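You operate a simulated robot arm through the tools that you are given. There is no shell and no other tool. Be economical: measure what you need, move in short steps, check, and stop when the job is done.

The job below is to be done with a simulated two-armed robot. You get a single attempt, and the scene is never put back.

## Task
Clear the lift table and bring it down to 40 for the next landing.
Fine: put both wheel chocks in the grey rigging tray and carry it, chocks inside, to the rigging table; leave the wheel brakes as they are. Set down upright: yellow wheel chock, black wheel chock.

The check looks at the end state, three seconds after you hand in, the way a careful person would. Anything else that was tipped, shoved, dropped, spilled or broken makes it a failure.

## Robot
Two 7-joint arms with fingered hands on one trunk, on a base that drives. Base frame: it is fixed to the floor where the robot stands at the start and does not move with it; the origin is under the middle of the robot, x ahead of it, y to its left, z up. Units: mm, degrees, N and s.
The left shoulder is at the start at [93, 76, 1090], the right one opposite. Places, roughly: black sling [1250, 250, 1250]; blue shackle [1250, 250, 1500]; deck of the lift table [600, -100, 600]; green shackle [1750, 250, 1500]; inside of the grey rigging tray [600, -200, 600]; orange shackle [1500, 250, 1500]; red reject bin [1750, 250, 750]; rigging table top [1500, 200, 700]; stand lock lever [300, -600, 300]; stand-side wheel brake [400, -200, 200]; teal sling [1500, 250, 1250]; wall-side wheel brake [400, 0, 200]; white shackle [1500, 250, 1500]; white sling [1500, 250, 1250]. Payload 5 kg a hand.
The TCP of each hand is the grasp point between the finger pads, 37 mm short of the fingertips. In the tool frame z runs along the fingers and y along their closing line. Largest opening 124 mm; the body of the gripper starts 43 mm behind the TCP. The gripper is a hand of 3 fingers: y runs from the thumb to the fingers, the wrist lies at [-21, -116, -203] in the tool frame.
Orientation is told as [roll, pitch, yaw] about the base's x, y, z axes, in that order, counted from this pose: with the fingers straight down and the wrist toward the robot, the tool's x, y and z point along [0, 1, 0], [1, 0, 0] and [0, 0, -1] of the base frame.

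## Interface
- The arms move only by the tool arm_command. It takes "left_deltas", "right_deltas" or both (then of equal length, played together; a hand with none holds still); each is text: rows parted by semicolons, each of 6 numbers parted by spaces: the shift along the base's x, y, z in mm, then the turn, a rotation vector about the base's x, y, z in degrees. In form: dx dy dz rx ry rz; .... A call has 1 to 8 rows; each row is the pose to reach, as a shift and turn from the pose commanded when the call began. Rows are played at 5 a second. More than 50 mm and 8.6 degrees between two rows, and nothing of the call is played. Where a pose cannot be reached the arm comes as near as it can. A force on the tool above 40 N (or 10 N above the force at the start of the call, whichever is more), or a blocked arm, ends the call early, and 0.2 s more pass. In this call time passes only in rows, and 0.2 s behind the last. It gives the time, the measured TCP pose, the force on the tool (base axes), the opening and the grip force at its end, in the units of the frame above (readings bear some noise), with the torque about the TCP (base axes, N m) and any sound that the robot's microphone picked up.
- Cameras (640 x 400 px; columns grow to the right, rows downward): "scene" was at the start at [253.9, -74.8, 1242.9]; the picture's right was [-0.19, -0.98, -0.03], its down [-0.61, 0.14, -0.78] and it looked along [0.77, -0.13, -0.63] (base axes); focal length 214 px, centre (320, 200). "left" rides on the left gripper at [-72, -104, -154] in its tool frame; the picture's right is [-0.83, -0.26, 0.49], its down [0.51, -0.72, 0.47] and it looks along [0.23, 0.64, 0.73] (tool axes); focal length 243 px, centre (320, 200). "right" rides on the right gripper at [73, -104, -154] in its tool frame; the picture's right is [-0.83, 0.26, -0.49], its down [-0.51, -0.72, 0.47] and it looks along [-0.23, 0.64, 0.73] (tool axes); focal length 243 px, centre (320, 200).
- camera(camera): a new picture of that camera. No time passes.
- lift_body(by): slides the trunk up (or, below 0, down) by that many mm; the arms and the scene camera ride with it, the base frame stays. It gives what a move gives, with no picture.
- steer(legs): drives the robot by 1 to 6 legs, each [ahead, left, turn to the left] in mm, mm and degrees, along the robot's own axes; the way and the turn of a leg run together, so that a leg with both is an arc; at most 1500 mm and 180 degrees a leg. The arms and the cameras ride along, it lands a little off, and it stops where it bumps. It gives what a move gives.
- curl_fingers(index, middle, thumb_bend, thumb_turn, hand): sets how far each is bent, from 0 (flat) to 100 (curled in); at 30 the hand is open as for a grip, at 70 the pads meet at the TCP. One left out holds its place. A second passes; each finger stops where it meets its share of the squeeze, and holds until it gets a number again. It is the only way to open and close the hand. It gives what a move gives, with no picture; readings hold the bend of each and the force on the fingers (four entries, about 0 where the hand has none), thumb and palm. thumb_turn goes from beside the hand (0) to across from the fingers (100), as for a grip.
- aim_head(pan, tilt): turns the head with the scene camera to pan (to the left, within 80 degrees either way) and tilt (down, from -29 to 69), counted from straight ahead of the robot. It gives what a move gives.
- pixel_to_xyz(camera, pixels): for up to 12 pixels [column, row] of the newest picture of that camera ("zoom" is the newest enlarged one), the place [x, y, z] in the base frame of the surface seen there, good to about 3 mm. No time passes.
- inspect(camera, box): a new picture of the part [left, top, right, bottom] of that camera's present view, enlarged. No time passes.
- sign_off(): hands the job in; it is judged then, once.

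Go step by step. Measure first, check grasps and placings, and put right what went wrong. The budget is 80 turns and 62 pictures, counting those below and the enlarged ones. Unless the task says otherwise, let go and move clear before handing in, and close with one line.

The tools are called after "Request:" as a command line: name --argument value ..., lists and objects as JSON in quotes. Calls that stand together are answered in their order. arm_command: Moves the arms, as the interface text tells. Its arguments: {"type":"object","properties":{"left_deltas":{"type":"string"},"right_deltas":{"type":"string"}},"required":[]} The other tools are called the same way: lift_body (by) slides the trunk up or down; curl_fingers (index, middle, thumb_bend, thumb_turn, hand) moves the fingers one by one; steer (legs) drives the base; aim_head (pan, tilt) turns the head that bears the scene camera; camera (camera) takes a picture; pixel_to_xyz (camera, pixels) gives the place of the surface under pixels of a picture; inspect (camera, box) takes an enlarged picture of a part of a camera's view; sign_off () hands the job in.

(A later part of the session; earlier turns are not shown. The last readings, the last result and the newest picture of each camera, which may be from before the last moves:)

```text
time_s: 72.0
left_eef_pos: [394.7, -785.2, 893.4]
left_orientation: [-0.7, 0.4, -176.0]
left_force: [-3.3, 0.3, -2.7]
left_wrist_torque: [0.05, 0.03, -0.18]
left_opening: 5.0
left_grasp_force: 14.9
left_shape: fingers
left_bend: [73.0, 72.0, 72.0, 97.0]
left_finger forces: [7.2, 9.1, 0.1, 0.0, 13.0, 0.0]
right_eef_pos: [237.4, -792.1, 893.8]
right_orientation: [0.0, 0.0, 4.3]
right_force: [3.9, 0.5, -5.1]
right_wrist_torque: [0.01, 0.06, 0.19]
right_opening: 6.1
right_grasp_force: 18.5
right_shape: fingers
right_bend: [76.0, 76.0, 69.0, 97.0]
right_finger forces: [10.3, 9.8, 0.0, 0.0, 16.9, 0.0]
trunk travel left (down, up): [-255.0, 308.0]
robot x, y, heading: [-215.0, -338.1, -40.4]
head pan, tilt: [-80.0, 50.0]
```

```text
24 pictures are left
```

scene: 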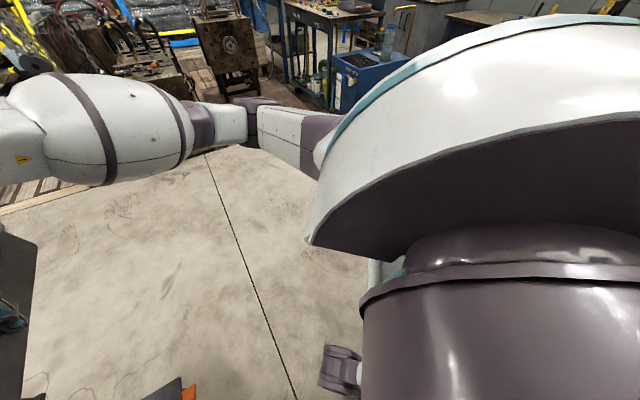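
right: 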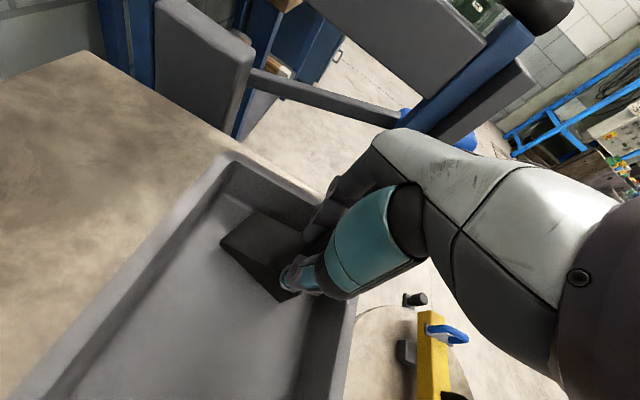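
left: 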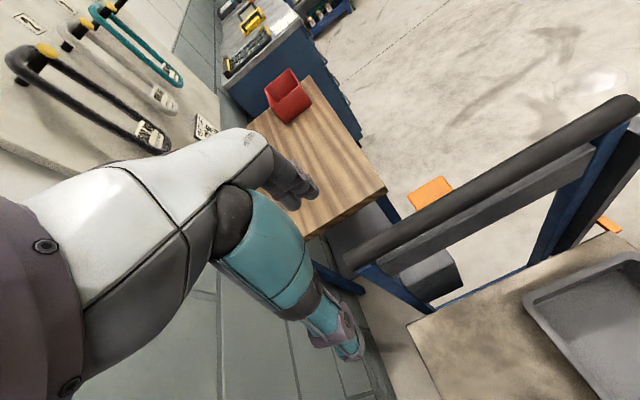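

Turning is free and the floor ahead is clear. I'll turn to face −y and drive forward past the stand.

Request:
steer --legs '[[0, 0, -50]]'

Request:
aim_head --pan 0 --tilt 35

Request:
camera --camera "scene"

```text
time_s: 74.6
left_eef_pos: [-164.5, -1093.1, 892.9]
left_orientation: [-0.8, 0.5, 134.0]
left_force: [-2.4, 2.7, -2.9]
left_wrist_torque: [0.06, 0.05, -0.2]
left_opening: 4.9
left_grasp_force: 14.7
left_shape: fingers
left_bend: [73.0, 72.0, 72.0, 97.0]
left_finger forces: [7.2, 9.1, 0.0, 0.1, 12.5, 0.0]
right_eef_pos: [-271.3, -977.4, 895.2]
right_orientation: [0.2, 0.0, -45.6]
right_force: [3.3, -3.4, -6.0]
right_wrist_torque: [0.04, 0.01, 0.2]
right_opening: 6.0
right_grasp_force: 17.8
right_shape: fingers
right_bend: [76.0, 76.0, 69.0, 97.0]
right_finger forces: [10.5, 10.0, 0.0, 0.1, 16.2, 0.0]
trunk travel left (down, up): [-255.0, 308.0]
robot x, y, heading: [-213.2, -338.3, -90.1]
head pan, tilt: [-80.0, 50.0]
```

```text
time_s: 76.2
left_eef_pos: [-165.3, -1091.9, 893.9]
left_orientation: [-0.7, 0.4, 134.2]
left_force: [-3.2, 3.8, -3.4]
left_wrist_torque: [0.07, 0.04, -0.21]
left_opening: 4.9
left_grasp_force: 14.7
left_shape: fingers
left_bend: [73.0, 72.0, 72.0, 97.0]
left_finger forces: [7.3, 9.3, 0.0, 0.0, 12.6, 0.0]
right_eef_pos: [-272.0, -977.0, 893.9]
right_orientation: [0.2, 0.1, -45.6]
right_force: [2.6, -2.8, -5.7]
right_wrist_torque: [0.04, 0.02, 0.18]
right_opening: 5.8
right_grasp_force: 18.0
right_shape: fingers
right_bend: [76.0, 76.0, 69.0, 97.0]
right_finger forces: [10.6, 10.0, 0.0, 0.0, 16.4, 0.1]
trunk travel left (down, up): [-255.0, 308.0]
robot x, y, heading: [-214.7, -339.7, -90.1]
head pan, tilt: [0.0, 35.0]
```

```text
23 pictures are left
```

scene: 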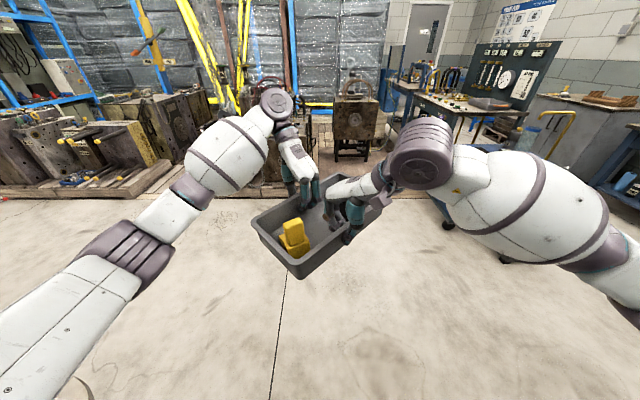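

It's clear ahead. I'll drive ahead to y≈−1300, turn to heading 0, and drive along +x.

Request:
steer --legs '[[960, 0, 0], [0, 0, 90]]'

Request:
camera --camera "scene"

```text
time_s: 84.9
left_eef_pos: [554.3, -1235.8, 893.3]
left_orientation: [-0.7, 0.4, -135.5]
left_force: [-3.2, -3.9, -3.2]
left_wrist_torque: [-0.06, 0.09, -0.16]
left_opening: 4.2
left_grasp_force: 13.5
left_shape: fingers
left_bend: [73.0, 72.0, 72.0, 97.0]
left_finger forces: [7.1, 8.8, 0.0, 0.0, 11.2, 0.1]
right_eef_pos: [439.7, -1343.8, 894.2]
right_orientation: [0.0, 0.0, 44.8]
right_force: [3.0, 3.4, -6.2]
right_wrist_torque: [-0.05, 0.0, 0.19]
right_opening: 5.9
right_grasp_force: 17.2
right_shape: fingers
right_bend: [77.0, 76.0, 69.0, 97.0]
right_finger forces: [10.3, 9.4, 0.0, 0.0, 15.0, 0.0]
trunk travel left (down, up): [-255.0, 308.0]
robot x, y, heading: [-202.0, -1292.9, 0.2]
head pan, tilt: [0.0, 35.0]
```

```text
22 pictures are left
```

scene: 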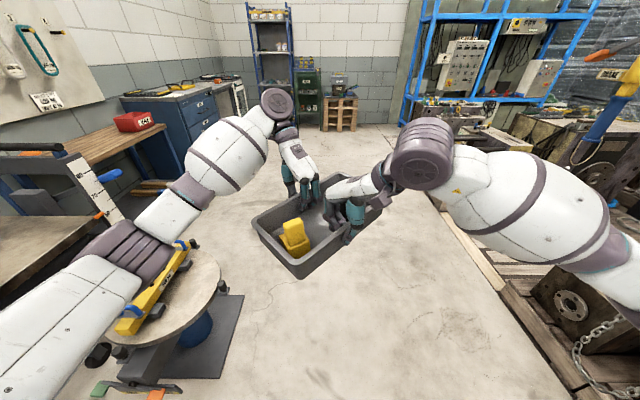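

The height scale is visible on the mast's stand side near (100,190). I'll firm up the left grip and zoom on the scale.

Request:
inspect --camera "scene" --box '[40, 130, 150, 240]'

Request:
curl_fingers --hand "left" --index 80 --middle 80 --thumb_bend 80

Request:
pixel_to_xyz --camera "scene" --pixels '[[110, 162], [165, 128], [62, 160], [160, 123], [115, 130], [30, 145], [180, 150]]'

```text
3.64 times, centred on (95, 185) of scene
```

zoom: 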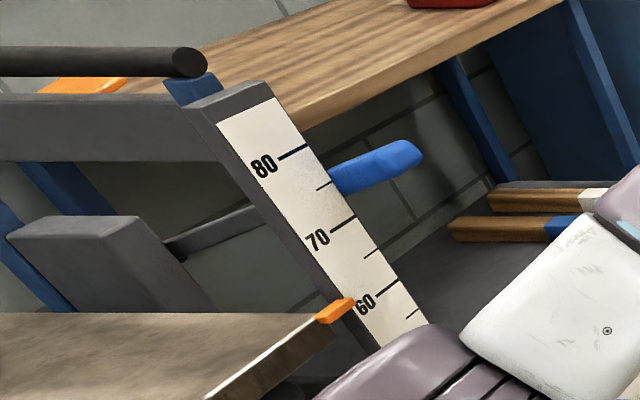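

```text
time_s: 85.9
left_eef_pos: [553.8, -1237.5, 893.5]
left_orientation: [-0.7, 0.4, -135.6]
left_force: [-4.3, -4.0, -3.8]
left_wrist_torque: [-0.02, 0.12, -0.28]
left_opening: 3.9
left_grasp_force: 23.8
left_shape: fingers
left_bend: [74.0, 73.0, 72.0, 97.0]
left_finger forces: [11.6, 15.2, 0.0, 0.0, 20.7, 0.0]
right_eef_pos: [441.4, -1343.4, 893.8]
right_orientation: [0.2, 0.0, 44.8]
right_force: [4.7, 3.1, -4.7]
right_wrist_torque: [-0.03, -0.01, 0.19]
right_opening: 5.4
right_grasp_force: 18.2
right_shape: fingers
right_bend: [77.0, 76.0, 69.0, 97.0]
right_finger forces: [10.7, 10.7, 0.1, 0.0, 15.3, 0.0]
trunk travel left (down, up): [-255.0, 308.0]
robot x, y, heading: [-202.5, -1293.1, 0.2]
head pan, tilt: [0.0, 35.0]
```

```text
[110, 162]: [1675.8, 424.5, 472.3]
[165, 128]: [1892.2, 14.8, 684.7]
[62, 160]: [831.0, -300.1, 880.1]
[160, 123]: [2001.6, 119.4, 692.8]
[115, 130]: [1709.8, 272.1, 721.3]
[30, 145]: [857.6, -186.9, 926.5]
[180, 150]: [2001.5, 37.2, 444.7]
```

The scale reads about 62 at the pointer now, so the goal is the 40 mark (deck z≈400). I'll firm the right grip, drive to x≈1400, and face the rigging table.

Request:
curl_fingers --hand "right" --index 80 --middle 80 --thumb_bend 80

Request:
steer --legs '[[1450, 0, 0], [150, 0, 0], [0, 0, 90], [350, 0, 0]]'

Request:
camera --camera "scene"

```text
time_s: 86.9
left_eef_pos: [554.7, -1236.3, 894.0]
left_orientation: [-0.6, 0.5, -135.5]
left_force: [-4.4, -4.9, -2.9]
left_wrist_torque: [-0.03, 0.07, -0.33]
left_opening: 3.8
left_grasp_force: 23.9
left_shape: fingers
left_bend: [74.0, 73.0, 72.0, 97.0]
left_finger forces: [11.7, 15.7, 0.0, 0.0, 20.9, 0.0]
right_eef_pos: [440.5, -1343.4, 893.6]
right_orientation: [0.2, 0.0, 44.8]
right_force: [4.2, 5.2, -6.6]
right_wrist_torque: [-0.01, 0.07, 0.33]
right_opening: 5.5
right_grasp_force: 26.9
right_shape: fingers
right_bend: [77.0, 77.0, 69.0, 97.0]
right_finger forces: [14.8, 15.0, 0.0, 0.0, 23.2, 0.0]
trunk travel left (down, up): [-255.0, 308.0]
robot x, y, heading: [-198.7, -1292.8, 0.2]
head pan, tilt: [0.0, 35.0]
```

```text
time_s: 100.9
left_eef_pos: [1415.7, -188.5, 894.0]
left_orientation: [-0.7, 0.5, -48.7]
left_force: [4.5, -5.2, -3.3]
left_wrist_torque: [-0.1, -0.09, -0.3]
left_opening: 3.5
left_grasp_force: 23.4
left_shape: fingers
left_bend: [74.0, 73.0, 72.0, 97.0]
left_finger forces: [11.3, 15.0, 0.0, 0.0, 19.5, 0.0]
right_eef_pos: [1516.0, -311.0, 894.3]
right_orientation: [0.1, 0.1, 131.6]
right_force: [-4.1, 5.4, -6.1]
right_wrist_torque: [-0.08, -0.01, 0.31]
right_opening: 5.5
right_grasp_force: 26.4
right_shape: fingers
right_bend: [77.0, 77.0, 69.0, 97.0]
right_finger forces: [15.0, 14.6, 0.1, 0.1, 23.1, 0.0]
trunk travel left (down, up): [-255.0, 308.0]
robot x, y, heading: [1429.1, -946.5, 87.0]
head pan, tilt: [0.0, 35.0]
```

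```text
20 pictures are left
```

scene: 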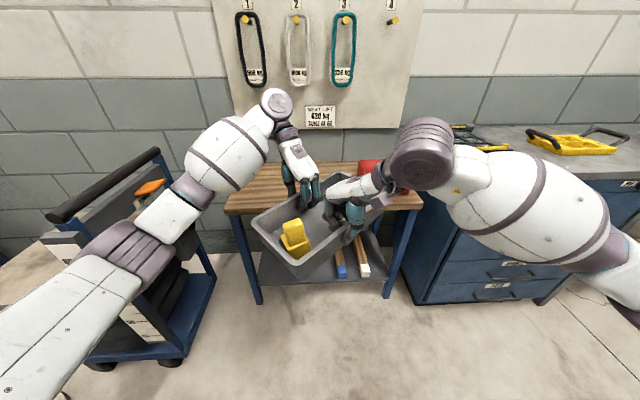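

I'm facing the table. I'll measure its edges, the bin, and what lies on it.

Request:
pixel_to_xyz --camera "scene" --pixels '[[230, 212], [418, 208], [250, 170], [340, 172], [370, 180], [362, 165], [345, 165], [150, 188], [150, 158], [237, 190], [258, 82], [343, 80]]'

Request:
inspect --camera "scene" --box '[220, 90, 430, 280]'

```text
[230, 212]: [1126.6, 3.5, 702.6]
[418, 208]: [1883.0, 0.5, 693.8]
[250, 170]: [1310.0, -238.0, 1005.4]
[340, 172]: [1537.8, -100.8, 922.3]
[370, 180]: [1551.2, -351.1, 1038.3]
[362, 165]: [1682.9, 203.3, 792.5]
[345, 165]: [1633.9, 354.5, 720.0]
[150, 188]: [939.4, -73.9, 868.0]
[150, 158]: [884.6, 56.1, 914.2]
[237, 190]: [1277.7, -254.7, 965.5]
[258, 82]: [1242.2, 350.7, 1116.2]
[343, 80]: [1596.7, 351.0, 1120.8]
```

```text
2.11 times, centred on (325, 185) of scene
```

zoom: 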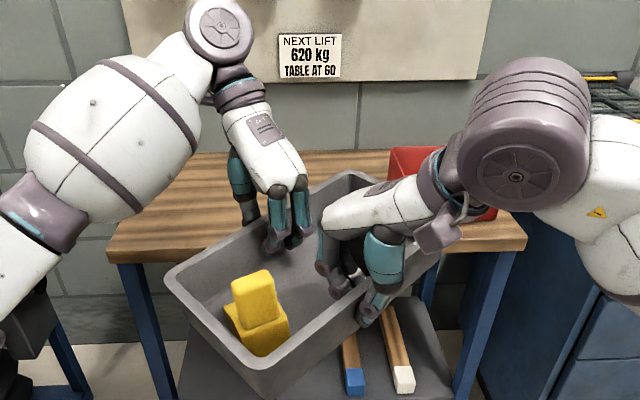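

The tray centre is (1466,−250) with its axis at 41.6°. The table spans y 0…~355 and the bin starts near x≈1630. I'll check the left wrist joint's place against the sling board.

Request:
pixel_to_xyz --camera "scene" --pixels '[[277, 92], [277, 105], [290, 135], [245, 118], [250, 127], [365, 168], [378, 163], [320, 175], [300, 165]]'

Request:
lift_body --by -85

```text
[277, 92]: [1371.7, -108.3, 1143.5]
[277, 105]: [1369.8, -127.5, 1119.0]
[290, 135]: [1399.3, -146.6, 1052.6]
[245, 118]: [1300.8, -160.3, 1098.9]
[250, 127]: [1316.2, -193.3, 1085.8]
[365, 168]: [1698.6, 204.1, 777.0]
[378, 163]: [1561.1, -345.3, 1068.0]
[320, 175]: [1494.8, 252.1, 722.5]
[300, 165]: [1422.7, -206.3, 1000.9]
```

```text
time_s: 102.1
left_eef_pos: [1416.7, -190.3, 809.8]
left_orientation: [-0.6, 0.5, -48.6]
left_force: [4.3, -6.0, -2.3]
left_wrist_torque: [-0.04, -0.06, -0.32]
left_opening: 3.2
left_grasp_force: 23.8
left_shape: fingers
left_bend: [74.0, 73.0, 72.0, 97.0]
left_finger forces: [11.5, 15.3, 0.0, 0.0, 20.0, 0.0]
right_eef_pos: [1517.1, -310.8, 810.3]
right_orientation: [0.0, -0.1, 131.6]
right_force: [-4.5, 5.1, -6.7]
right_wrist_torque: [-0.05, -0.04, 0.27]
right_opening: 5.4
right_grasp_force: 26.6
right_shape: fingers
right_bend: [77.0, 77.0, 69.0, 97.0]
right_finger forces: [14.9, 15.2, 0.1, 0.1, 23.3, 0.0]
trunk travel left (down, up): [-170.0, 393.0]
robot x, y, heading: [1430.2, -944.6, 87.0]
head pan, tilt: [0.0, 35.0]
```

The tabletop is at z≈720 and the tray bottom at ≈749. Turning to heading ≈105 keeps the left wrist off the sling board, so I'll do that with the tray aimed at about (1400,182).

Request:
steer --legs '[[0, -250, 0], [0, 0, 18], [240, -25, 0]]'

Request:
camera --camera "scene"

```text
time_s: 107.2
left_eef_pos: [1386.8, -17.3, 809.1]
left_orientation: [-0.7, 0.3, -30.6]
left_force: [4.0, -3.8, -3.9]
left_wrist_torque: [-0.08, 0.0, -0.35]
left_opening: 3.4
left_grasp_force: 23.8
left_shape: fingers
left_bend: [74.0, 73.0, 72.0, 97.0]
left_finger forces: [11.4, 15.0, 0.1, 0.0, 20.9, 0.1]
right_eef_pos: [1519.5, -104.0, 803.1]
right_orientation: [0.4, 0.6, 149.9]
right_force: [-4.7, 3.8, -5.3]
right_wrist_torque: [0.01, -0.04, 0.19]
right_opening: 5.1
right_grasp_force: 26.0
right_shape: fingers
right_bend: [78.0, 78.0, 70.0, 97.0]
right_finger forces: [15.4, 13.1, 0.0, 0.0, 23.4, 0.0]
trunk travel left (down, up): [-170.0, 393.0]
robot x, y, heading: [1634.9, -729.4, 105.4]
head pan, tilt: [0.0, 35.0]
stopped in leg 3: the robot was blocked; the commanded pose is now the measured one
```

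```text
18 pictures are left
```

scene: 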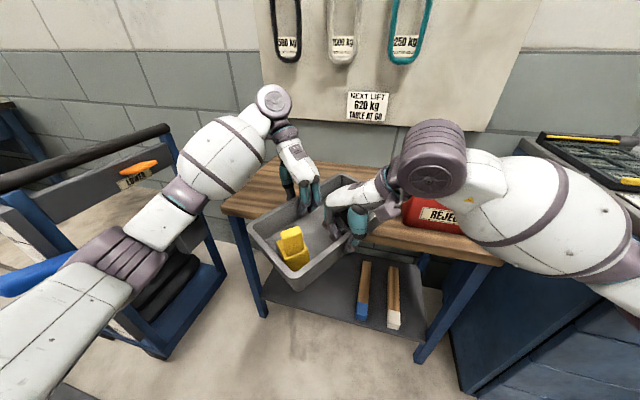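

Leg 3 was blocked near the end. The hand forces are unchanged, so it isn't the tray. I'll measure the right forearm, cabinet and bin surfaces.

Request:
pixel_to_xyz --camera "scene" --pixels '[[540, 140], [520, 150], [470, 215], [440, 218], [410, 205], [560, 240], [600, 280], [480, 250], [500, 262], [620, 180], [600, 225], [460, 390]]'

Request:
aim_head --pan -45 --tilt 55

Request:
camera --camera "scene"

```text
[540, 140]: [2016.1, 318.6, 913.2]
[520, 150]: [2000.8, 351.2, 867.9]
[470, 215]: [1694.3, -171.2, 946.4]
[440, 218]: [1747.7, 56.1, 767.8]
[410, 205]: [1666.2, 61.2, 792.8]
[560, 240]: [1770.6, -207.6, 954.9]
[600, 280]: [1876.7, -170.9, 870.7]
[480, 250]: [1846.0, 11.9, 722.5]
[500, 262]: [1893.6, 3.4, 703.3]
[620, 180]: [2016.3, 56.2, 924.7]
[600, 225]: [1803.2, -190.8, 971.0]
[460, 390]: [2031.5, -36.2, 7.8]
```

```text
time_s: 108.4
left_eef_pos: [1385.4, -17.8, 809.4]
left_orientation: [-0.8, 0.4, -30.7]
left_force: [5.0, -5.1, -3.3]
left_wrist_torque: [-0.1, -0.07, -0.35]
left_opening: 3.4
left_grasp_force: 23.8
left_shape: fingers
left_bend: [74.0, 73.0, 72.0, 97.0]
left_finger forces: [12.0, 16.0, 0.1, 0.0, 20.2, 0.1]
right_eef_pos: [1519.7, -103.6, 803.0]
right_orientation: [0.5, 0.5, 150.0]
right_force: [-5.4, 5.2, -5.0]
right_wrist_torque: [0.02, -0.03, 0.23]
right_opening: 4.9
right_grasp_force: 26.2
right_shape: fingers
right_bend: [78.0, 78.0, 70.0, 97.0]
right_finger forces: [16.0, 14.0, 0.0, 0.0, 22.6, 0.1]
trunk travel left (down, up): [-170.0, 393.0]
robot x, y, heading: [1634.1, -733.0, 105.2]
head pan, tilt: [-45.0, 55.0]
```

```text
17 pictures are left
```

scene: 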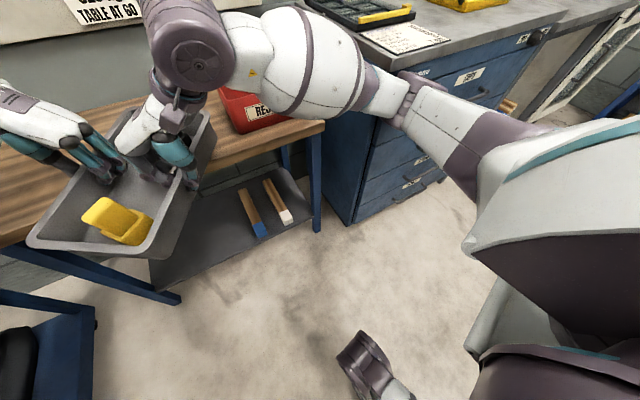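

The right elbow is touching the tall cabinet at about (410,90). I'll measure that, then back off and shift left.

Request:
pixel_to_xyz --camera "scene" --pixels '[[410, 75], [432, 78], [405, 110], [385, 75], [375, 110], [445, 85], [350, 220], [440, 60], [370, 35]]'

Request:
steer --legs '[[-60, 0, 0], [0, 90, 0]]'

Request:
aim_head --pan 20 --tilt 45

Request:
camera --camera "scene"

```text
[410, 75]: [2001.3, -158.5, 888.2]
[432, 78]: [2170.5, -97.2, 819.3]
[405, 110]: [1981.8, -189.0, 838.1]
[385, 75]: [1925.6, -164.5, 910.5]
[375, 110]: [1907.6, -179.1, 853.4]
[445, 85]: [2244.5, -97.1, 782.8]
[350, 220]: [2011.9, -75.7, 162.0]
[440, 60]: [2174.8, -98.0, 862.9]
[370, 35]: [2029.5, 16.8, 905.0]
```

```text
time_s: 110.4
left_eef_pos: [1314.1, -100.5, 808.7]
left_orientation: [-0.7, 0.4, -30.5]
left_force: [5.7, -4.0, -3.3]
left_wrist_torque: [-0.09, -0.04, -0.32]
left_opening: 3.2
left_grasp_force: 24.0
left_shape: fingers
left_bend: [74.0, 73.0, 72.0, 97.0]
left_finger forces: [12.0, 15.8, 0.0, 0.1, 20.2, 0.0]
right_eef_pos: [1448.6, -184.9, 802.9]
right_orientation: [0.5, 0.5, 150.0]
right_force: [-6.8, 3.9, -4.9]
right_wrist_torque: [-0.02, 0.0, 0.23]
right_opening: 5.2
right_grasp_force: 26.3
right_shape: fingers
right_bend: [78.0, 78.0, 70.0, 97.0]
right_finger forces: [15.9, 14.4, 0.1, 0.1, 22.6, 0.1]
trunk travel left (down, up): [-170.0, 393.0]
robot x, y, heading: [1561.8, -815.7, 105.3]
head pan, tilt: [-45.0, 55.0]
```

```text
time_s: 111.8
left_eef_pos: [1314.0, -100.1, 807.0]
left_orientation: [-0.7, 0.4, -30.4]
left_force: [5.0, -4.1, -3.2]
left_wrist_torque: [-0.05, -0.06, -0.32]
left_opening: 3.3
left_grasp_force: 23.9
left_shape: fingers
left_bend: [74.0, 73.0, 72.0, 97.0]
left_finger forces: [11.7, 15.4, 0.0, 0.0, 20.6, 0.1]
right_eef_pos: [1447.5, -184.0, 802.0]
right_orientation: [0.6, 0.5, 150.0]
right_force: [-5.8, 4.5, -5.4]
right_wrist_torque: [0.0, -0.03, 0.21]
right_opening: 4.9
right_grasp_force: 26.3
right_shape: fingers
right_bend: [78.0, 78.0, 70.0, 97.0]
right_finger forces: [15.7, 13.8, 0.0, 0.0, 23.1, 0.0]
trunk travel left (down, up): [-170.0, 393.0]
robot x, y, heading: [1564.3, -814.8, 105.3]
head pan, tilt: [20.0, 45.0]
```

```text
16 pictures are left
```

scene: 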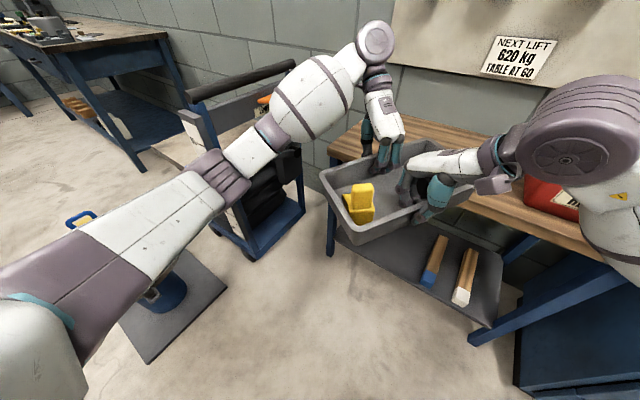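

The right forearm must also stay clear of the bin and cabinet, so heading ≈95 with the tray at about (1380,165) looks best. I'll check the left elbow and wrist positions first.

Request:
pixel_to_xyz --camera "scene" --pixels '[[205, 165], [230, 180], [250, 150], [320, 75], [380, 30], [395, 50], [345, 55], [290, 65], [190, 95], [262, 103], [195, 125], [400, 70]]'

```text
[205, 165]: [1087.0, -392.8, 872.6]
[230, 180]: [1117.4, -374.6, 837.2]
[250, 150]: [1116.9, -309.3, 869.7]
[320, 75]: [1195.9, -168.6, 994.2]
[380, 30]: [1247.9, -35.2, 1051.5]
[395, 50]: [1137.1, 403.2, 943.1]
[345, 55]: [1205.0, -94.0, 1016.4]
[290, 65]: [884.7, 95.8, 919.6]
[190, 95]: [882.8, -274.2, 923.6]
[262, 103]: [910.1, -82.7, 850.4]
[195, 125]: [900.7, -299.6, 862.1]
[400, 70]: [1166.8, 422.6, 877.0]
```

Left elbow clearance to the lift handle will be about 80–100 mm. I'll turn to 95, shift, and move in over the table.

Request:
steer --legs '[[0, 0, -10], [0, 95, 0], [200, -15, 0]]'

Request:
aim_head --pan 0 --tilt 45

Request:
camera --camera "scene"

```text
time_s: 115.2
left_eef_pos: [1349.9, 122.5, 808.3]
left_orientation: [-0.6, 0.3, -41.2]
left_force: [2.7, -3.3, -3.2]
left_wrist_torque: [-0.02, 0.05, -0.31]
left_opening: 3.6
left_grasp_force: 23.1
left_shape: fingers
left_bend: [74.0, 73.0, 72.0, 97.0]
left_finger forces: [11.4, 14.0, 0.0, 0.0, 21.3, 0.0]
right_eef_pos: [1465.7, 15.4, 798.6]
right_orientation: [0.8, 0.8, 139.3]
right_force: [-2.8, 2.8, -5.0]
right_wrist_torque: [-0.02, -0.06, 0.27]
right_opening: 5.1
right_grasp_force: 25.5
right_shape: fingers
right_bend: [78.0, 78.0, 70.0, 97.0]
right_finger forces: [14.5, 13.3, 0.0, 0.0, 23.7, 0.0]
trunk travel left (down, up): [-170.0, 393.0]
robot x, y, heading: [1469.5, -626.7, 94.6]
head pan, tilt: [20.0, 45.0]
stopped in leg 3: the robot was blocked; the commanded pose is now the measured one
```

```text
time_s: 116.0
left_eef_pos: [1351.2, 121.3, 808.3]
left_orientation: [-0.7, 0.3, -41.1]
left_force: [3.7, -4.0, -3.9]
left_wrist_torque: [-0.06, 0.0, -0.33]
left_opening: 3.3
left_grasp_force: 23.4
left_shape: fingers
left_bend: [74.0, 73.0, 72.0, 97.0]
left_finger forces: [12.0, 14.9, 0.0, 0.0, 20.7, 0.0]
right_eef_pos: [1466.8, 14.5, 799.2]
right_orientation: [0.8, 0.9, 139.2]
right_force: [-4.8, 4.6, -4.8]
right_wrist_torque: [-0.02, -0.04, 0.22]
right_opening: 5.0
right_grasp_force: 25.9
right_shape: fingers
right_bend: [78.0, 78.0, 70.0, 97.0]
right_finger forces: [15.1, 13.7, 0.0, 0.0, 23.2, 0.1]
trunk travel left (down, up): [-170.0, 393.0]
robot x, y, heading: [1465.0, -624.9, 94.9]
head pan, tilt: [0.0, 45.0]
```

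```text
15 pictures are left
```

scene: 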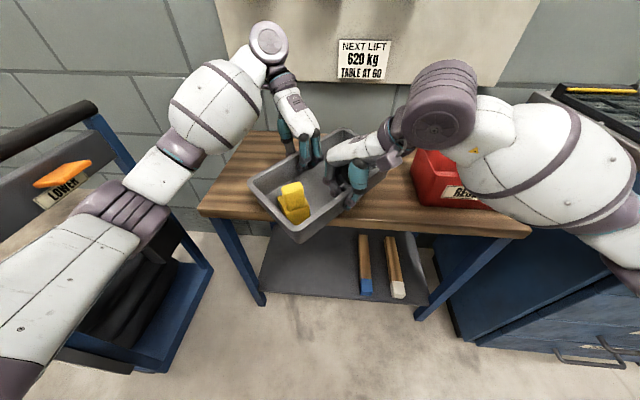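

I was blocked again with the tray centre at (1408,69). I'll measure both elbows against the lift handle, bin and cabinet.

Request:
pixel_to_xyz --camera "scene" --pixels '[[105, 185], [85, 207], [90, 165], [140, 205], [475, 100], [500, 95], [525, 205], [590, 225], [632, 240], [475, 205], [590, 110], [630, 180]]'

Request:
inspect --camera "scene" --box '[390, 50, 640, 270]'

```text
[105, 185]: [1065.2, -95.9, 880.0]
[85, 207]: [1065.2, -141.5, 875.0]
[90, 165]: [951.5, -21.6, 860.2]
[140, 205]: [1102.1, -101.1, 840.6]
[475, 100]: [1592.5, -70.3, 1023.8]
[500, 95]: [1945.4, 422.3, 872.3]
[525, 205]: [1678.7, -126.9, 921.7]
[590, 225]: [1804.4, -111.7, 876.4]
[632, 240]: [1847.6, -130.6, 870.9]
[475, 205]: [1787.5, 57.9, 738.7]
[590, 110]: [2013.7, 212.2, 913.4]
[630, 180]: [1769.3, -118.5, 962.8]
```

```text
1.82 times, centred on (515, 160) of scene
```

zoom: 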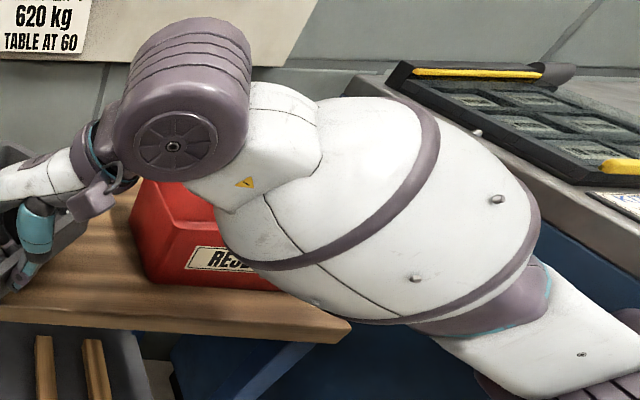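

The right forearm is just touching or about to touch the red bin; the bin's front face is still at y≈57, so it hasn't moved. I'll check the board's lower edge and the bin's extents before choosing a better heading.

Request:
pixel_to_xyz --camera "scene" --pixels '[[450, 82], [310, 80], [300, 84], [268, 30], [285, 60], [270, 70], [425, 152], [415, 175], [420, 205], [455, 155], [215, 160], [375, 78]]'

Request:
steer --legs '[[-80, 0, 0]]'

```text
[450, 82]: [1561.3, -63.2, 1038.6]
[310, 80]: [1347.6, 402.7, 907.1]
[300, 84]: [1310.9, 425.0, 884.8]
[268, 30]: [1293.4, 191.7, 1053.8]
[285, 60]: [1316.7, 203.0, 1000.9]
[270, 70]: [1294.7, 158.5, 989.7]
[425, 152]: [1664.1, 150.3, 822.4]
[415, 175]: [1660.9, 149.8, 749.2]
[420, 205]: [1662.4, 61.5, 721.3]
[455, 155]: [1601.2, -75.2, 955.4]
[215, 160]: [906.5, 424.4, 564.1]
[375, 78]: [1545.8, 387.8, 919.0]
```

```text
time_s: 117.1
left_eef_pos: [1359.7, 44.2, 807.5]
left_orientation: [-0.7, 0.3, -41.0]
left_force: [4.7, -5.8, -3.2]
left_wrist_torque: [-0.07, 0.0, -0.34]
left_opening: 3.4
left_grasp_force: 23.9
left_shape: fingers
left_bend: [74.0, 73.0, 72.0, 97.0]
left_finger forces: [12.2, 15.1, 0.0, 0.0, 20.3, 0.0]
right_eef_pos: [1473.6, -61.8, 798.1]
right_orientation: [1.0, 0.8, 139.3]
right_force: [-4.7, 4.1, -4.7]
right_wrist_torque: [0.08, 0.01, 0.24]
right_opening: 5.1
right_grasp_force: 26.0
right_shape: fingers
right_bend: [78.0, 78.0, 70.0, 97.0]
right_finger forces: [15.4, 14.0, 0.0, 0.1, 23.0, 0.0]
trunk travel left (down, up): [-170.0, 393.0]
robot x, y, heading: [1473.2, -706.8, 94.8]
head pan, tilt: [0.0, 45.0]
```

The bin's left side is at x≈1661 and its front at y≈57; the board is at y≈351–388. I'll swing round the tray to heading ≈83, which pulls the right forearm away from the bin, before moving in.

Request:
steer --legs '[[0, 142, -12]]'

```text
time_s: 119.0
left_eef_pos: [1379.3, 56.2, 807.6]
left_orientation: [-0.8, 0.3, -53.4]
left_force: [3.1, -5.5, -2.9]
left_wrist_torque: [-0.05, 0.06, -0.29]
left_opening: 3.6
left_grasp_force: 23.5
left_shape: fingers
left_bend: [74.0, 73.0, 72.0, 97.0]
left_finger forces: [11.8, 14.7, 0.0, 0.1, 20.5, 0.0]
right_eef_pos: [1467.9, -73.5, 799.2]
right_orientation: [0.9, 0.9, 127.0]
right_force: [-3.5, 5.2, -3.8]
right_wrist_torque: [0.0, -0.05, 0.22]
right_opening: 5.2
right_grasp_force: 26.2
right_shape: fingers
right_bend: [78.0, 78.0, 70.0, 97.0]
right_finger forces: [15.1, 13.8, 0.0, 0.0, 23.1, 0.0]
trunk travel left (down, up): [-170.0, 393.0]
robot x, y, heading: [1329.8, -697.0, 82.5]
head pan, tilt: [0.0, 45.0]
```

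The tray centre is (1423,−8). I'll move in 128 mm along +y.

Request:
steer --legs '[[127, 17, 0]]'

Request:
camera --camera "scene"

```text
time_s: 120.2
left_eef_pos: [1376.7, 184.0, 807.4]
left_orientation: [-0.8, 0.2, -53.2]
left_force: [3.4, -4.7, -3.6]
left_wrist_torque: [-0.08, 0.03, -0.3]
left_opening: 3.2
left_grasp_force: 22.9
left_shape: fingers
left_bend: [74.0, 73.0, 72.0, 97.0]
left_finger forces: [11.8, 14.4, 0.0, 0.0, 20.6, 0.0]
right_eef_pos: [1466.1, 54.4, 797.7]
right_orientation: [0.9, 0.9, 127.1]
right_force: [-2.1, 5.5, -5.4]
right_wrist_torque: [-0.06, -0.03, 0.28]
right_opening: 5.1
right_grasp_force: 26.2
right_shape: fingers
right_bend: [78.0, 78.0, 70.0, 97.0]
right_finger forces: [14.8, 14.0, 0.1, 0.0, 23.4, 0.0]
trunk travel left (down, up): [-170.0, 393.0]
robot x, y, heading: [1332.6, -570.9, 82.5]
head pan, tilt: [0.0, 45.0]
```

```text
13 pictures are left
```

scene: 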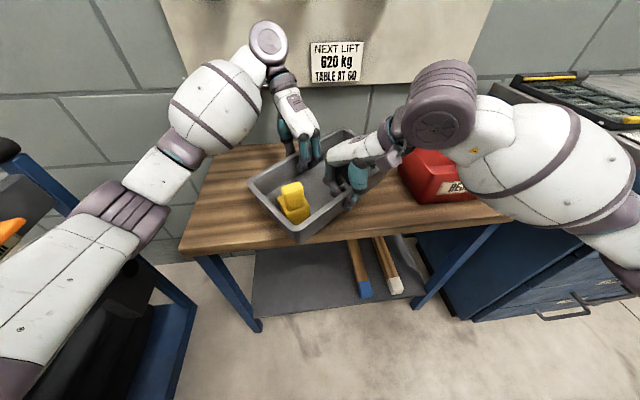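

Not blocked; the tray centre is now near (1421,119) over the table. I'll lower the trunk until the tray touches down.

Request:
lift_body --by -20

Request:
pixel_to_xyz --camera "scene" --pixels '[[230, 180], [230, 220], [200, 245], [298, 243], [275, 245], [400, 225], [420, 195], [300, 235], [210, 190]]'

```text
time_s: 120.9
left_eef_pos: [1377.6, 183.0, 788.4]
left_orientation: [-0.7, 0.3, -53.3]
left_force: [3.7, -5.2, -3.0]
left_wrist_torque: [-0.16, 0.11, -0.3]
left_opening: 3.2
left_grasp_force: 24.1
left_shape: fingers
left_bend: [74.0, 73.0, 72.0, 97.0]
left_finger forces: [13.5, 13.6, 0.0, 0.0, 20.4, 0.0]
right_eef_pos: [1467.5, 54.2, 778.9]
right_orientation: [0.9, 0.8, 127.1]
right_force: [-3.3, 5.8, -0.3]
right_wrist_torque: [-0.03, 0.02, 0.33]
right_opening: 5.8
right_grasp_force: 27.2
right_shape: fingers
right_bend: [78.0, 78.0, 70.0, 97.0]
right_finger forces: [14.8, 15.4, 0.1, 0.0, 23.1, 0.1]
trunk travel left (down, up): [-150.0, 413.0]
robot x, y, heading: [1334.4, -571.0, 82.6]
head pan, tilt: [0.0, 45.0]
```

```text
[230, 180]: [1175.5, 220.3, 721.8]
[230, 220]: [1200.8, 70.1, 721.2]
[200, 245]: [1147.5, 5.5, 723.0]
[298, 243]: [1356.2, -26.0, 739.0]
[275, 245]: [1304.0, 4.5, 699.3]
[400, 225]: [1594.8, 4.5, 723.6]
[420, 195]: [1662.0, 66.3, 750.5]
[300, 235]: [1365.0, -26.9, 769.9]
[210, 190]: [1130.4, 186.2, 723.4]
```

The right side is already touching and the left is about 8 mm high. I'll lower the left hand gently to level the tray.

Request:
arm_command --left_deltas "0 0 -4 0 0 0; 0 0 -8 0 0 0; 0 0 -10 0 0 0" --right_deltas "0 0 0 0 0 0; 0 0 -1 0 0 0; 0 0 -2 0 0 0"

```text
time_s: 121.7
left_eef_pos: [1376.7, 184.1, 778.8]
left_orientation: [-0.5, 0.3, -53.2]
left_force: [3.0, -2.5, 5.4]
left_wrist_torque: [-0.19, 0.21, -0.29]
left_opening: 2.9
left_grasp_force: 25.1
left_shape: fingers
left_bend: [74.0, 73.0, 72.0, 97.0]
left_finger forces: [14.0, 13.0, 0.0, 0.0, 22.7, 0.0]
right_eef_pos: [1466.4, 54.9, 777.3]
right_orientation: [0.7, 0.8, 127.1]
right_force: [-2.5, 6.4, 1.5]
right_wrist_torque: [-0.2, 0.05, 0.32]
right_opening: 5.7
right_grasp_force: 28.4
right_shape: fingers
right_bend: [78.0, 78.0, 70.0, 97.0]
right_finger forces: [16.1, 15.8, 0.1, 0.0, 24.5, 0.0]
trunk travel left (down, up): [-150.0, 413.0]
robot x, y, heading: [1328.8, -571.7, 82.8]
head pan, tilt: [0.0, 45.0]
```

The tray is resting on the table. I'll release both hands and rise.

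Request:
curl_fingers --hand "right" --index 42 --middle 42 --thumb_bend 42

Request:
curl_fingers --hand "left" --index 42 --middle 42 --thumb_bend 42

Request:
lift_body --by 150

Request:
camera --camera "scene"

```text
time_s: 122.7
left_eef_pos: [1377.8, 184.0, 778.7]
left_orientation: [-0.8, 0.3, -53.2]
left_force: [1.5, -0.7, 10.7]
left_wrist_torque: [-0.09, 0.22, -0.34]
left_opening: 3.0
left_grasp_force: 25.0
left_shape: fingers
left_bend: [74.0, 73.0, 72.0, 97.0]
left_finger forces: [12.7, 12.6, 0.0, 0.1, 24.6, 0.1]
right_eef_pos: [1467.0, 54.5, 776.9]
right_orientation: [0.8, 0.8, 127.0]
right_force: [-0.1, 0.1, -0.6]
right_wrist_torque: [0.01, 0.02, 0.0]
right_opening: 92.0
right_grasp_force: 0.0
right_shape: fingers
right_bend: [42.0, 42.0, 42.0, 97.0]
right_finger forces: [0.0, 0.0, 0.2, 0.1, 0.0, 0.0]
trunk travel left (down, up): [-150.0, 413.0]
robot x, y, heading: [1331.7, -571.9, 83.0]
head pan, tilt: [0.0, 45.0]
```

```text
time_s: 123.7
left_eef_pos: [1376.9, 184.1, 777.7]
left_orientation: [-0.8, 0.4, -53.1]
left_force: [-3.4, 9.9, -2.2]
left_wrist_torque: [-0.02, 0.06, 0.36]
left_opening: 91.6
left_grasp_force: 0.1
left_shape: fingers
left_bend: [42.0, 46.0, 42.0, 97.0]
left_finger forces: [0.0, 0.0, 0.0, 0.0, 0.0, 0.1]
right_eef_pos: [1466.0, 54.6, 777.8]
right_orientation: [0.9, 0.8, 127.3]
right_force: [3.9, -9.2, 2.8]
right_wrist_torque: [0.44, 0.16, 0.03]
right_opening: 91.9
right_grasp_force: 0.0
right_shape: fingers
right_bend: [42.0, 45.0, 42.0, 97.0]
right_finger forces: [0.0, 0.0, 0.1, 0.1, 0.1, 0.1]
trunk travel left (down, up): [-150.0, 413.0]
robot x, y, heading: [1329.9, -572.1, 83.0]
head pan, tilt: [0.0, 45.0]
```

```text
time_s: 125.5
left_eef_pos: [1375.2, 183.2, 927.0]
left_orientation: [-0.9, 0.2, -53.2]
left_force: [-2.8, 9.5, -0.4]
left_wrist_torque: [-0.21, -0.05, 0.35]
left_opening: 91.8
left_grasp_force: 0.0
left_shape: fingers
left_bend: [42.0, 45.0, 42.0, 97.0]
left_finger forces: [0.0, 0.0, 0.0, 0.0, 0.0, 0.1]
right_eef_pos: [1465.9, 54.4, 926.1]
right_orientation: [1.0, 0.8, 127.2]
right_force: [3.5, -8.5, -0.6]
right_wrist_torque: [0.17, 0.06, 0.05]
right_opening: 91.8
right_grasp_force: 0.1
right_shape: fingers
right_bend: [42.0, 45.0, 42.0, 97.0]
right_finger forces: [0.0, 0.0, 0.1, 0.1, 0.0, 0.0]
trunk travel left (down, up): [-300.0, 263.0]
robot x, y, heading: [1332.4, -573.3, 82.7]
head pan, tilt: [0.0, 45.0]
```

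```text
12 pictures are left
```

scene: 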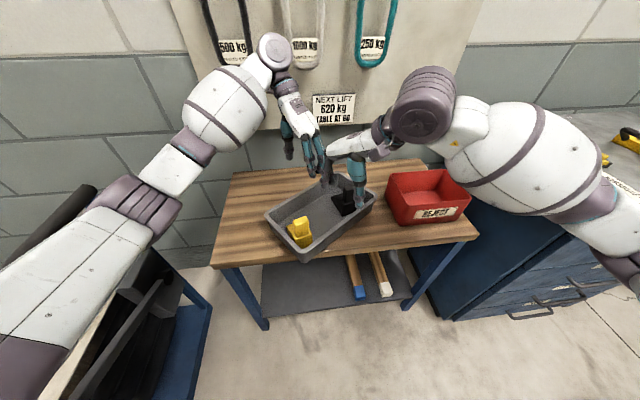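

The tray rests on the table with both chocks upright, but its near corner overhangs the front edge by about 25 mm. I'll back off a little, part the hands, and use the left fist to nudge that corner inward.

Request:
steer --legs '[[-110, 0, 0]]'

Request:
arm_command --left_deltas "-4 -24 0 0 0 0; -8 -48 0 0 0 0; -10 -72 0 0 0 0; -12 -96 0 0 0 0; -14 -120 0 0 0 0; -14 -140 0 0 0 0; -14 -155 0 0 0 0" --right_deltas "25 -15 0 0 0 0; 50 -30 0 0 0 0; 75 -40 0 0 0 0; 100 -50 0 0 0 0; 120 -60 0 0 0 0; 130 -60 0 0 0 0; 140 -60 0 0 0 0"

Request:
curl_fingers --hand "left" --index 69 --middle 69 --thumb_bend 69

Request:
camera --camera "scene"

```text
time_s: 126.7
left_eef_pos: [1362.3, 75.6, 927.3]
left_orientation: [-0.8, 0.3, -53.2]
left_force: [-3.0, 9.5, -0.1]
left_wrist_torque: [-0.16, -0.07, 0.32]
left_opening: 91.9
left_grasp_force: 0.1
left_shape: fingers
left_bend: [42.0, 45.0, 42.0, 97.0]
left_finger forces: [0.0, 0.0, 0.1, 0.1, 0.0, 0.1]
right_eef_pos: [1453.3, -53.2, 927.3]
right_orientation: [0.9, 1.0, 127.1]
right_force: [4.0, -9.3, 0.3]
right_wrist_torque: [0.18, 0.05, 0.02]
right_opening: 91.8
right_grasp_force: 0.1
right_shape: fingers
right_bend: [42.0, 45.0, 42.0, 97.0]
right_finger forces: [0.0, 0.0, 0.0, 0.0, 0.1, 0.0]
trunk travel left (down, up): [-300.0, 263.0]
robot x, y, heading: [1317.1, -680.3, 82.6]
head pan, tilt: [0.0, 45.0]
```

```text
time_s: 128.3
left_eef_pos: [1350.1, -80.1, 928.1]
left_orientation: [-0.7, 0.4, -53.2]
left_force: [-0.1, 0.1, -0.1]
left_wrist_torque: [-0.01, 0.03, 0.01]
left_opening: 92.2
left_grasp_force: 0.1
left_shape: fingers
left_bend: [42.0, 42.0, 42.0, 97.0]
left_finger forces: [0.1, 0.0, 0.0, 0.1, 0.0, 0.0]
right_eef_pos: [1594.8, -113.5, 925.6]
right_orientation: [0.8, 0.8, 127.2]
right_force: [0.8, -0.3, 0.1]
right_wrist_torque: [0.0, -0.02, 0.0]
right_opening: 92.2
right_grasp_force: 0.1
right_shape: fingers
right_bend: [42.0, 42.0, 42.0, 97.0]
right_finger forces: [0.0, 0.0, 0.0, 0.0, 0.1, 0.0]
trunk travel left (down, up): [-300.0, 263.0]
robot x, y, heading: [1312.0, -677.4, 82.5]
head pan, tilt: [0.0, 45.0]
```

```text
time_s: 129.3
left_eef_pos: [1349.2, -78.6, 929.4]
left_orientation: [-0.7, 0.3, -53.1]
left_force: [-0.6, -0.1, 0.4]
left_wrist_torque: [0.01, 0.0, -0.03]
left_opening: 10.3
left_grasp_force: 0.0
left_shape: fingers
left_bend: [69.0, 69.0, 69.0, 97.0]
left_finger forces: [0.0, 0.1, 0.0, 0.0, 0.1, 0.0]
right_eef_pos: [1592.9, -112.7, 924.9]
right_orientation: [1.0, 0.8, 127.0]
right_force: [-0.9, 0.5, 0.0]
right_wrist_torque: [0.02, 0.03, 0.01]
right_opening: 92.0
right_grasp_force: 0.1
right_shape: fingers
right_bend: [42.0, 42.0, 42.0, 97.0]
right_finger forces: [0.1, 0.0, 0.0, 0.0, 0.0, 0.0]
trunk travel left (down, up): [-300.0, 263.0]
robot x, y, heading: [1319.7, -677.5, 82.6]
head pan, tilt: [0.0, 45.0]
```

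```text
11 pictures are left
```

scene: 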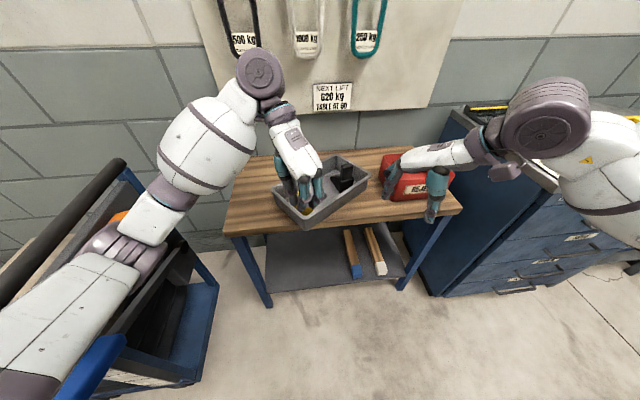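

The fist goes down in front of the near corner and pushes +y gently.

Request:
arm_command --left_deltas "5 -10 -47 0 0 0; 8 -15 -94 0 0 0; 8 -15 -138 0 0 0; 8 10 -138 0 0 0; 8 28 -138 0 0 0; 8 42 -138 0 0 0; 8 55 -138 0 0 0"

Request:
inspect --camera "scene" --box '[210, 110, 470, 270]'

```text
time_s: 130.9
left_eef_pos: [1356.3, -24.6, 789.8]
left_orientation: [-0.8, 0.4, -53.2]
left_force: [-1.1, -3.0, -0.3]
left_wrist_torque: [0.02, -0.03, 0.05]
left_opening: 8.7
left_grasp_force: 1.4
left_shape: fingers
left_bend: [69.0, 69.0, 70.0, 97.0]
left_finger forces: [0.0, 0.0, 0.1, 0.1, 2.2, 0.0]
right_eef_pos: [1593.8, -112.6, 926.1]
right_orientation: [0.9, 0.7, 127.2]
right_force: [0.0, 0.4, 0.4]
right_wrist_torque: [0.0, 0.0, -0.03]
right_opening: 91.9
right_grasp_force: 0.0
right_shape: fingers
right_bend: [42.0, 42.0, 42.0, 97.0]
right_finger forces: [0.0, 0.0, 0.1, 0.0, 0.0, 0.0]
trunk travel left (down, up): [-300.0, 263.0]
robot x, y, heading: [1317.1, -676.2, 82.7]
head pan, tilt: [0.0, 45.0]
```

```text
2.46 times, centred on (340, 190) of scene
```

zoom: 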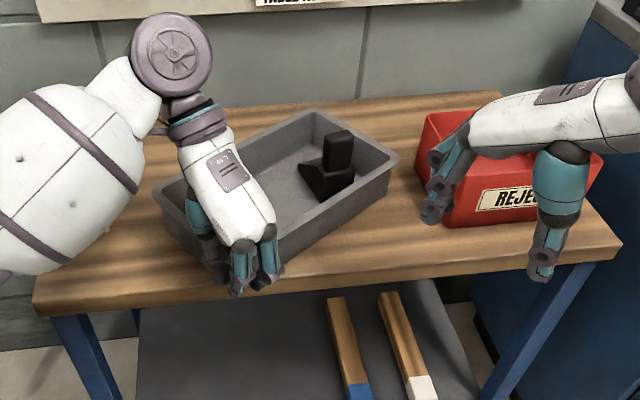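

The tray moved in and turned flatter. I'll measure its near edge.

Request:
pixel_to_xyz --camera "zoom" --pixels '[[290, 260], [340, 230], [390, 190], [300, 222], [165, 195], [395, 155], [415, 195], [318, 115]]'

Request:
arm_command --left_deltas "0 -30 0 0 0 0; 0 -60 0 0 0 0; 0 -70 45 0 0 0; 0 -70 90 0 0 0; -30 -70 130 0 0 0; -60 -70 130 0 0 0"

Request:
inspect --camera "scene" --box '[210, 110, 470, 270]'

```text
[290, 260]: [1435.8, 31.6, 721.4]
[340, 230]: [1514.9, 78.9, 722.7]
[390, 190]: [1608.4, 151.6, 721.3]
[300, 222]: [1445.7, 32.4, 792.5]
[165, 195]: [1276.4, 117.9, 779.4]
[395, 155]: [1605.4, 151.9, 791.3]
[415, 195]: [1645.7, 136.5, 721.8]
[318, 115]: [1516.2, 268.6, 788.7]
```

```text
time_s: 132.3
left_eef_pos: [1312.4, -93.2, 918.2]
left_orientation: [-1.2, 0.2, -53.7]
left_force: [0.2, 0.8, 0.0]
left_wrist_torque: [-0.01, 0.0, 0.05]
left_opening: 9.7
left_grasp_force: 0.0
left_shape: fingers
left_bend: [69.0, 69.0, 69.0, 97.0]
left_finger forces: [0.0, 0.0, 0.0, 0.0, 0.1, 0.1]
right_eef_pos: [1606.5, -110.9, 920.1]
right_orientation: [1.4, 0.8, 126.8]
right_force: [0.1, 0.5, 0.6]
right_wrist_torque: [-0.05, -0.02, -0.01]
right_opening: 92.3
right_grasp_force: 0.0
right_shape: fingers
right_bend: [42.0, 42.0, 42.0, 97.0]
right_finger forces: [0.0, 0.0, 0.0, 0.1, 0.0, 0.1]
trunk travel left (down, up): [-300.0, 263.0]
robot x, y, heading: [1317.6, -677.5, 82.4]
head pan, tilt: [0.0, 45.0]
```

```text
2.46 times, centred on (340, 190) of scene
```

zoom: 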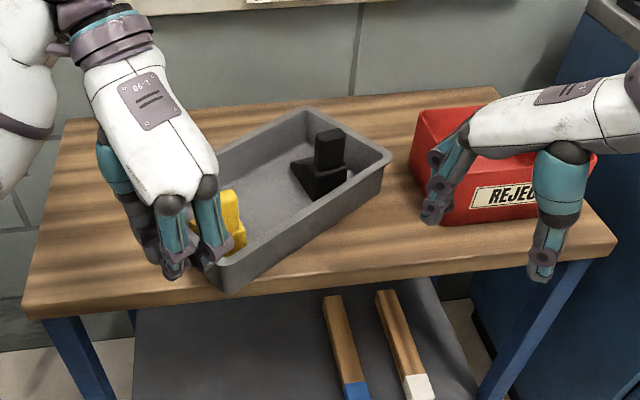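

The tray now sits on the table (bottom edge y≥~0, centre about y 110) with both chocks upright. Next is the lift: I'll back away, tuck the left arm outward, make a right fist, and come round to face the LOWER paddle at heading ≈150.

Request:
steer --legs '[[0, -60, 0], [-250, 0, 0], [0, 0, 67.5], [-110, -365, 0]]'

Request:
arm_command --left_deltas "-16 -28 10 0 0 0; -32 -56 20 0 0 0; -48 -84 30 0 0 0; -65 -113 40 0 0 0"

Request:
curl_fingers --hand "right" --index 69 --middle 69 --thumb_bend 69

Request:
camera --camera "scene"

```text
time_s: 141.1
left_eef_pos: [1083.5, -462.8, 921.2]
left_orientation: [-0.8, 0.3, 13.5]
left_force: [-0.3, 0.3, -1.0]
left_wrist_torque: [-0.04, 0.01, 0.02]
left_opening: 9.7
left_grasp_force: 0.0
left_shape: fingers
left_bend: [69.0, 69.0, 69.0, 97.0]
left_finger forces: [0.1, 0.1, 0.0, 0.0, 0.1, 0.0]
right_eef_pos: [1216.2, -198.9, 926.8]
right_orientation: [1.0, 0.8, -166.1]
right_force: [-0.1, 0.8, 0.4]
right_wrist_torque: [-0.03, 0.02, 0.03]
right_opening: 92.1
right_grasp_force: 0.0
right_shape: fingers
right_bend: [42.0, 42.0, 42.0, 97.0]
right_finger forces: [0.0, 0.1, 0.0, 0.1, 0.1, 0.1]
trunk travel left (down, up): [-300.0, 263.0]
robot x, y, heading: [1622.5, -674.8, 149.5]
head pan, tilt: [0.0, 45.0]
```

```text
time_s: 142.1
left_eef_pos: [1019.3, -576.1, 960.0]
left_orientation: [-0.7, 0.3, 13.6]
left_force: [0.2, -1.1, 0.4]
left_wrist_torque: [-0.02, -0.04, 0.0]
left_opening: 9.7
left_grasp_force: 0.1
left_shape: fingers
left_bend: [69.0, 69.0, 69.0, 97.0]
left_finger forces: [0.0, 0.0, 0.0, 0.0, 0.0, 0.0]
right_eef_pos: [1214.1, -199.8, 927.3]
right_orientation: [0.8, 0.8, -166.1]
right_force: [-0.3, -0.6, -0.3]
right_wrist_torque: [-0.01, -0.04, -0.03]
right_opening: 91.9
right_grasp_force: 0.1
right_shape: fingers
right_bend: [42.0, 42.0, 42.0, 97.0]
right_finger forces: [0.1, 0.0, 0.0, 0.0, 0.0, 0.0]
trunk travel left (down, up): [-300.0, 263.0]
robot x, y, heading: [1624.0, -678.4, 149.4]
head pan, tilt: [0.0, 45.0]
```

```text
time_s: 143.1
left_eef_pos: [1018.7, -575.1, 959.2]
left_orientation: [-0.7, 0.4, 13.4]
left_force: [-0.3, 0.3, -0.1]
left_wrist_torque: [-0.01, -0.02, 0.0]
left_opening: 9.7
left_grasp_force: 0.0
left_shape: fingers
left_bend: [69.0, 69.0, 69.0, 97.0]
left_finger forces: [0.0, 0.0, 0.0, 0.0, 0.0, 0.0]
right_eef_pos: [1214.7, -199.1, 925.8]
right_orientation: [1.0, 0.8, -166.1]
right_force: [-0.1, -0.2, 0.4]
right_wrist_torque: [0.0, 0.0, -0.04]
right_opening: 10.4
right_grasp_force: 0.1
right_shape: fingers
right_bend: [69.0, 69.0, 69.0, 97.0]
right_finger forces: [0.0, 0.0, 0.1, 0.0, 0.1, 0.0]
trunk travel left (down, up): [-300.0, 263.0]
robot x, y, heading: [1624.4, -675.1, 149.4]
head pan, tilt: [0.0, 45.0]
```

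```text
8 pictures are left
```

scene: 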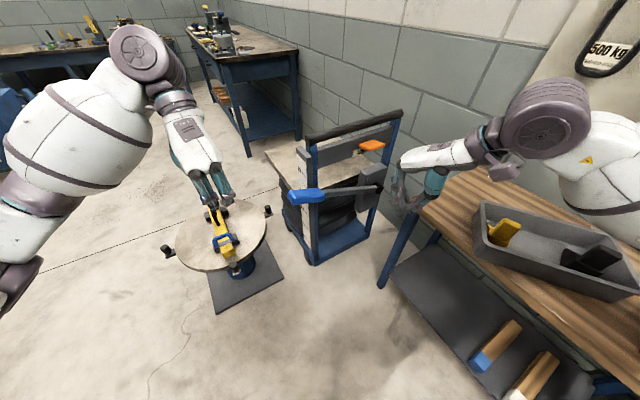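

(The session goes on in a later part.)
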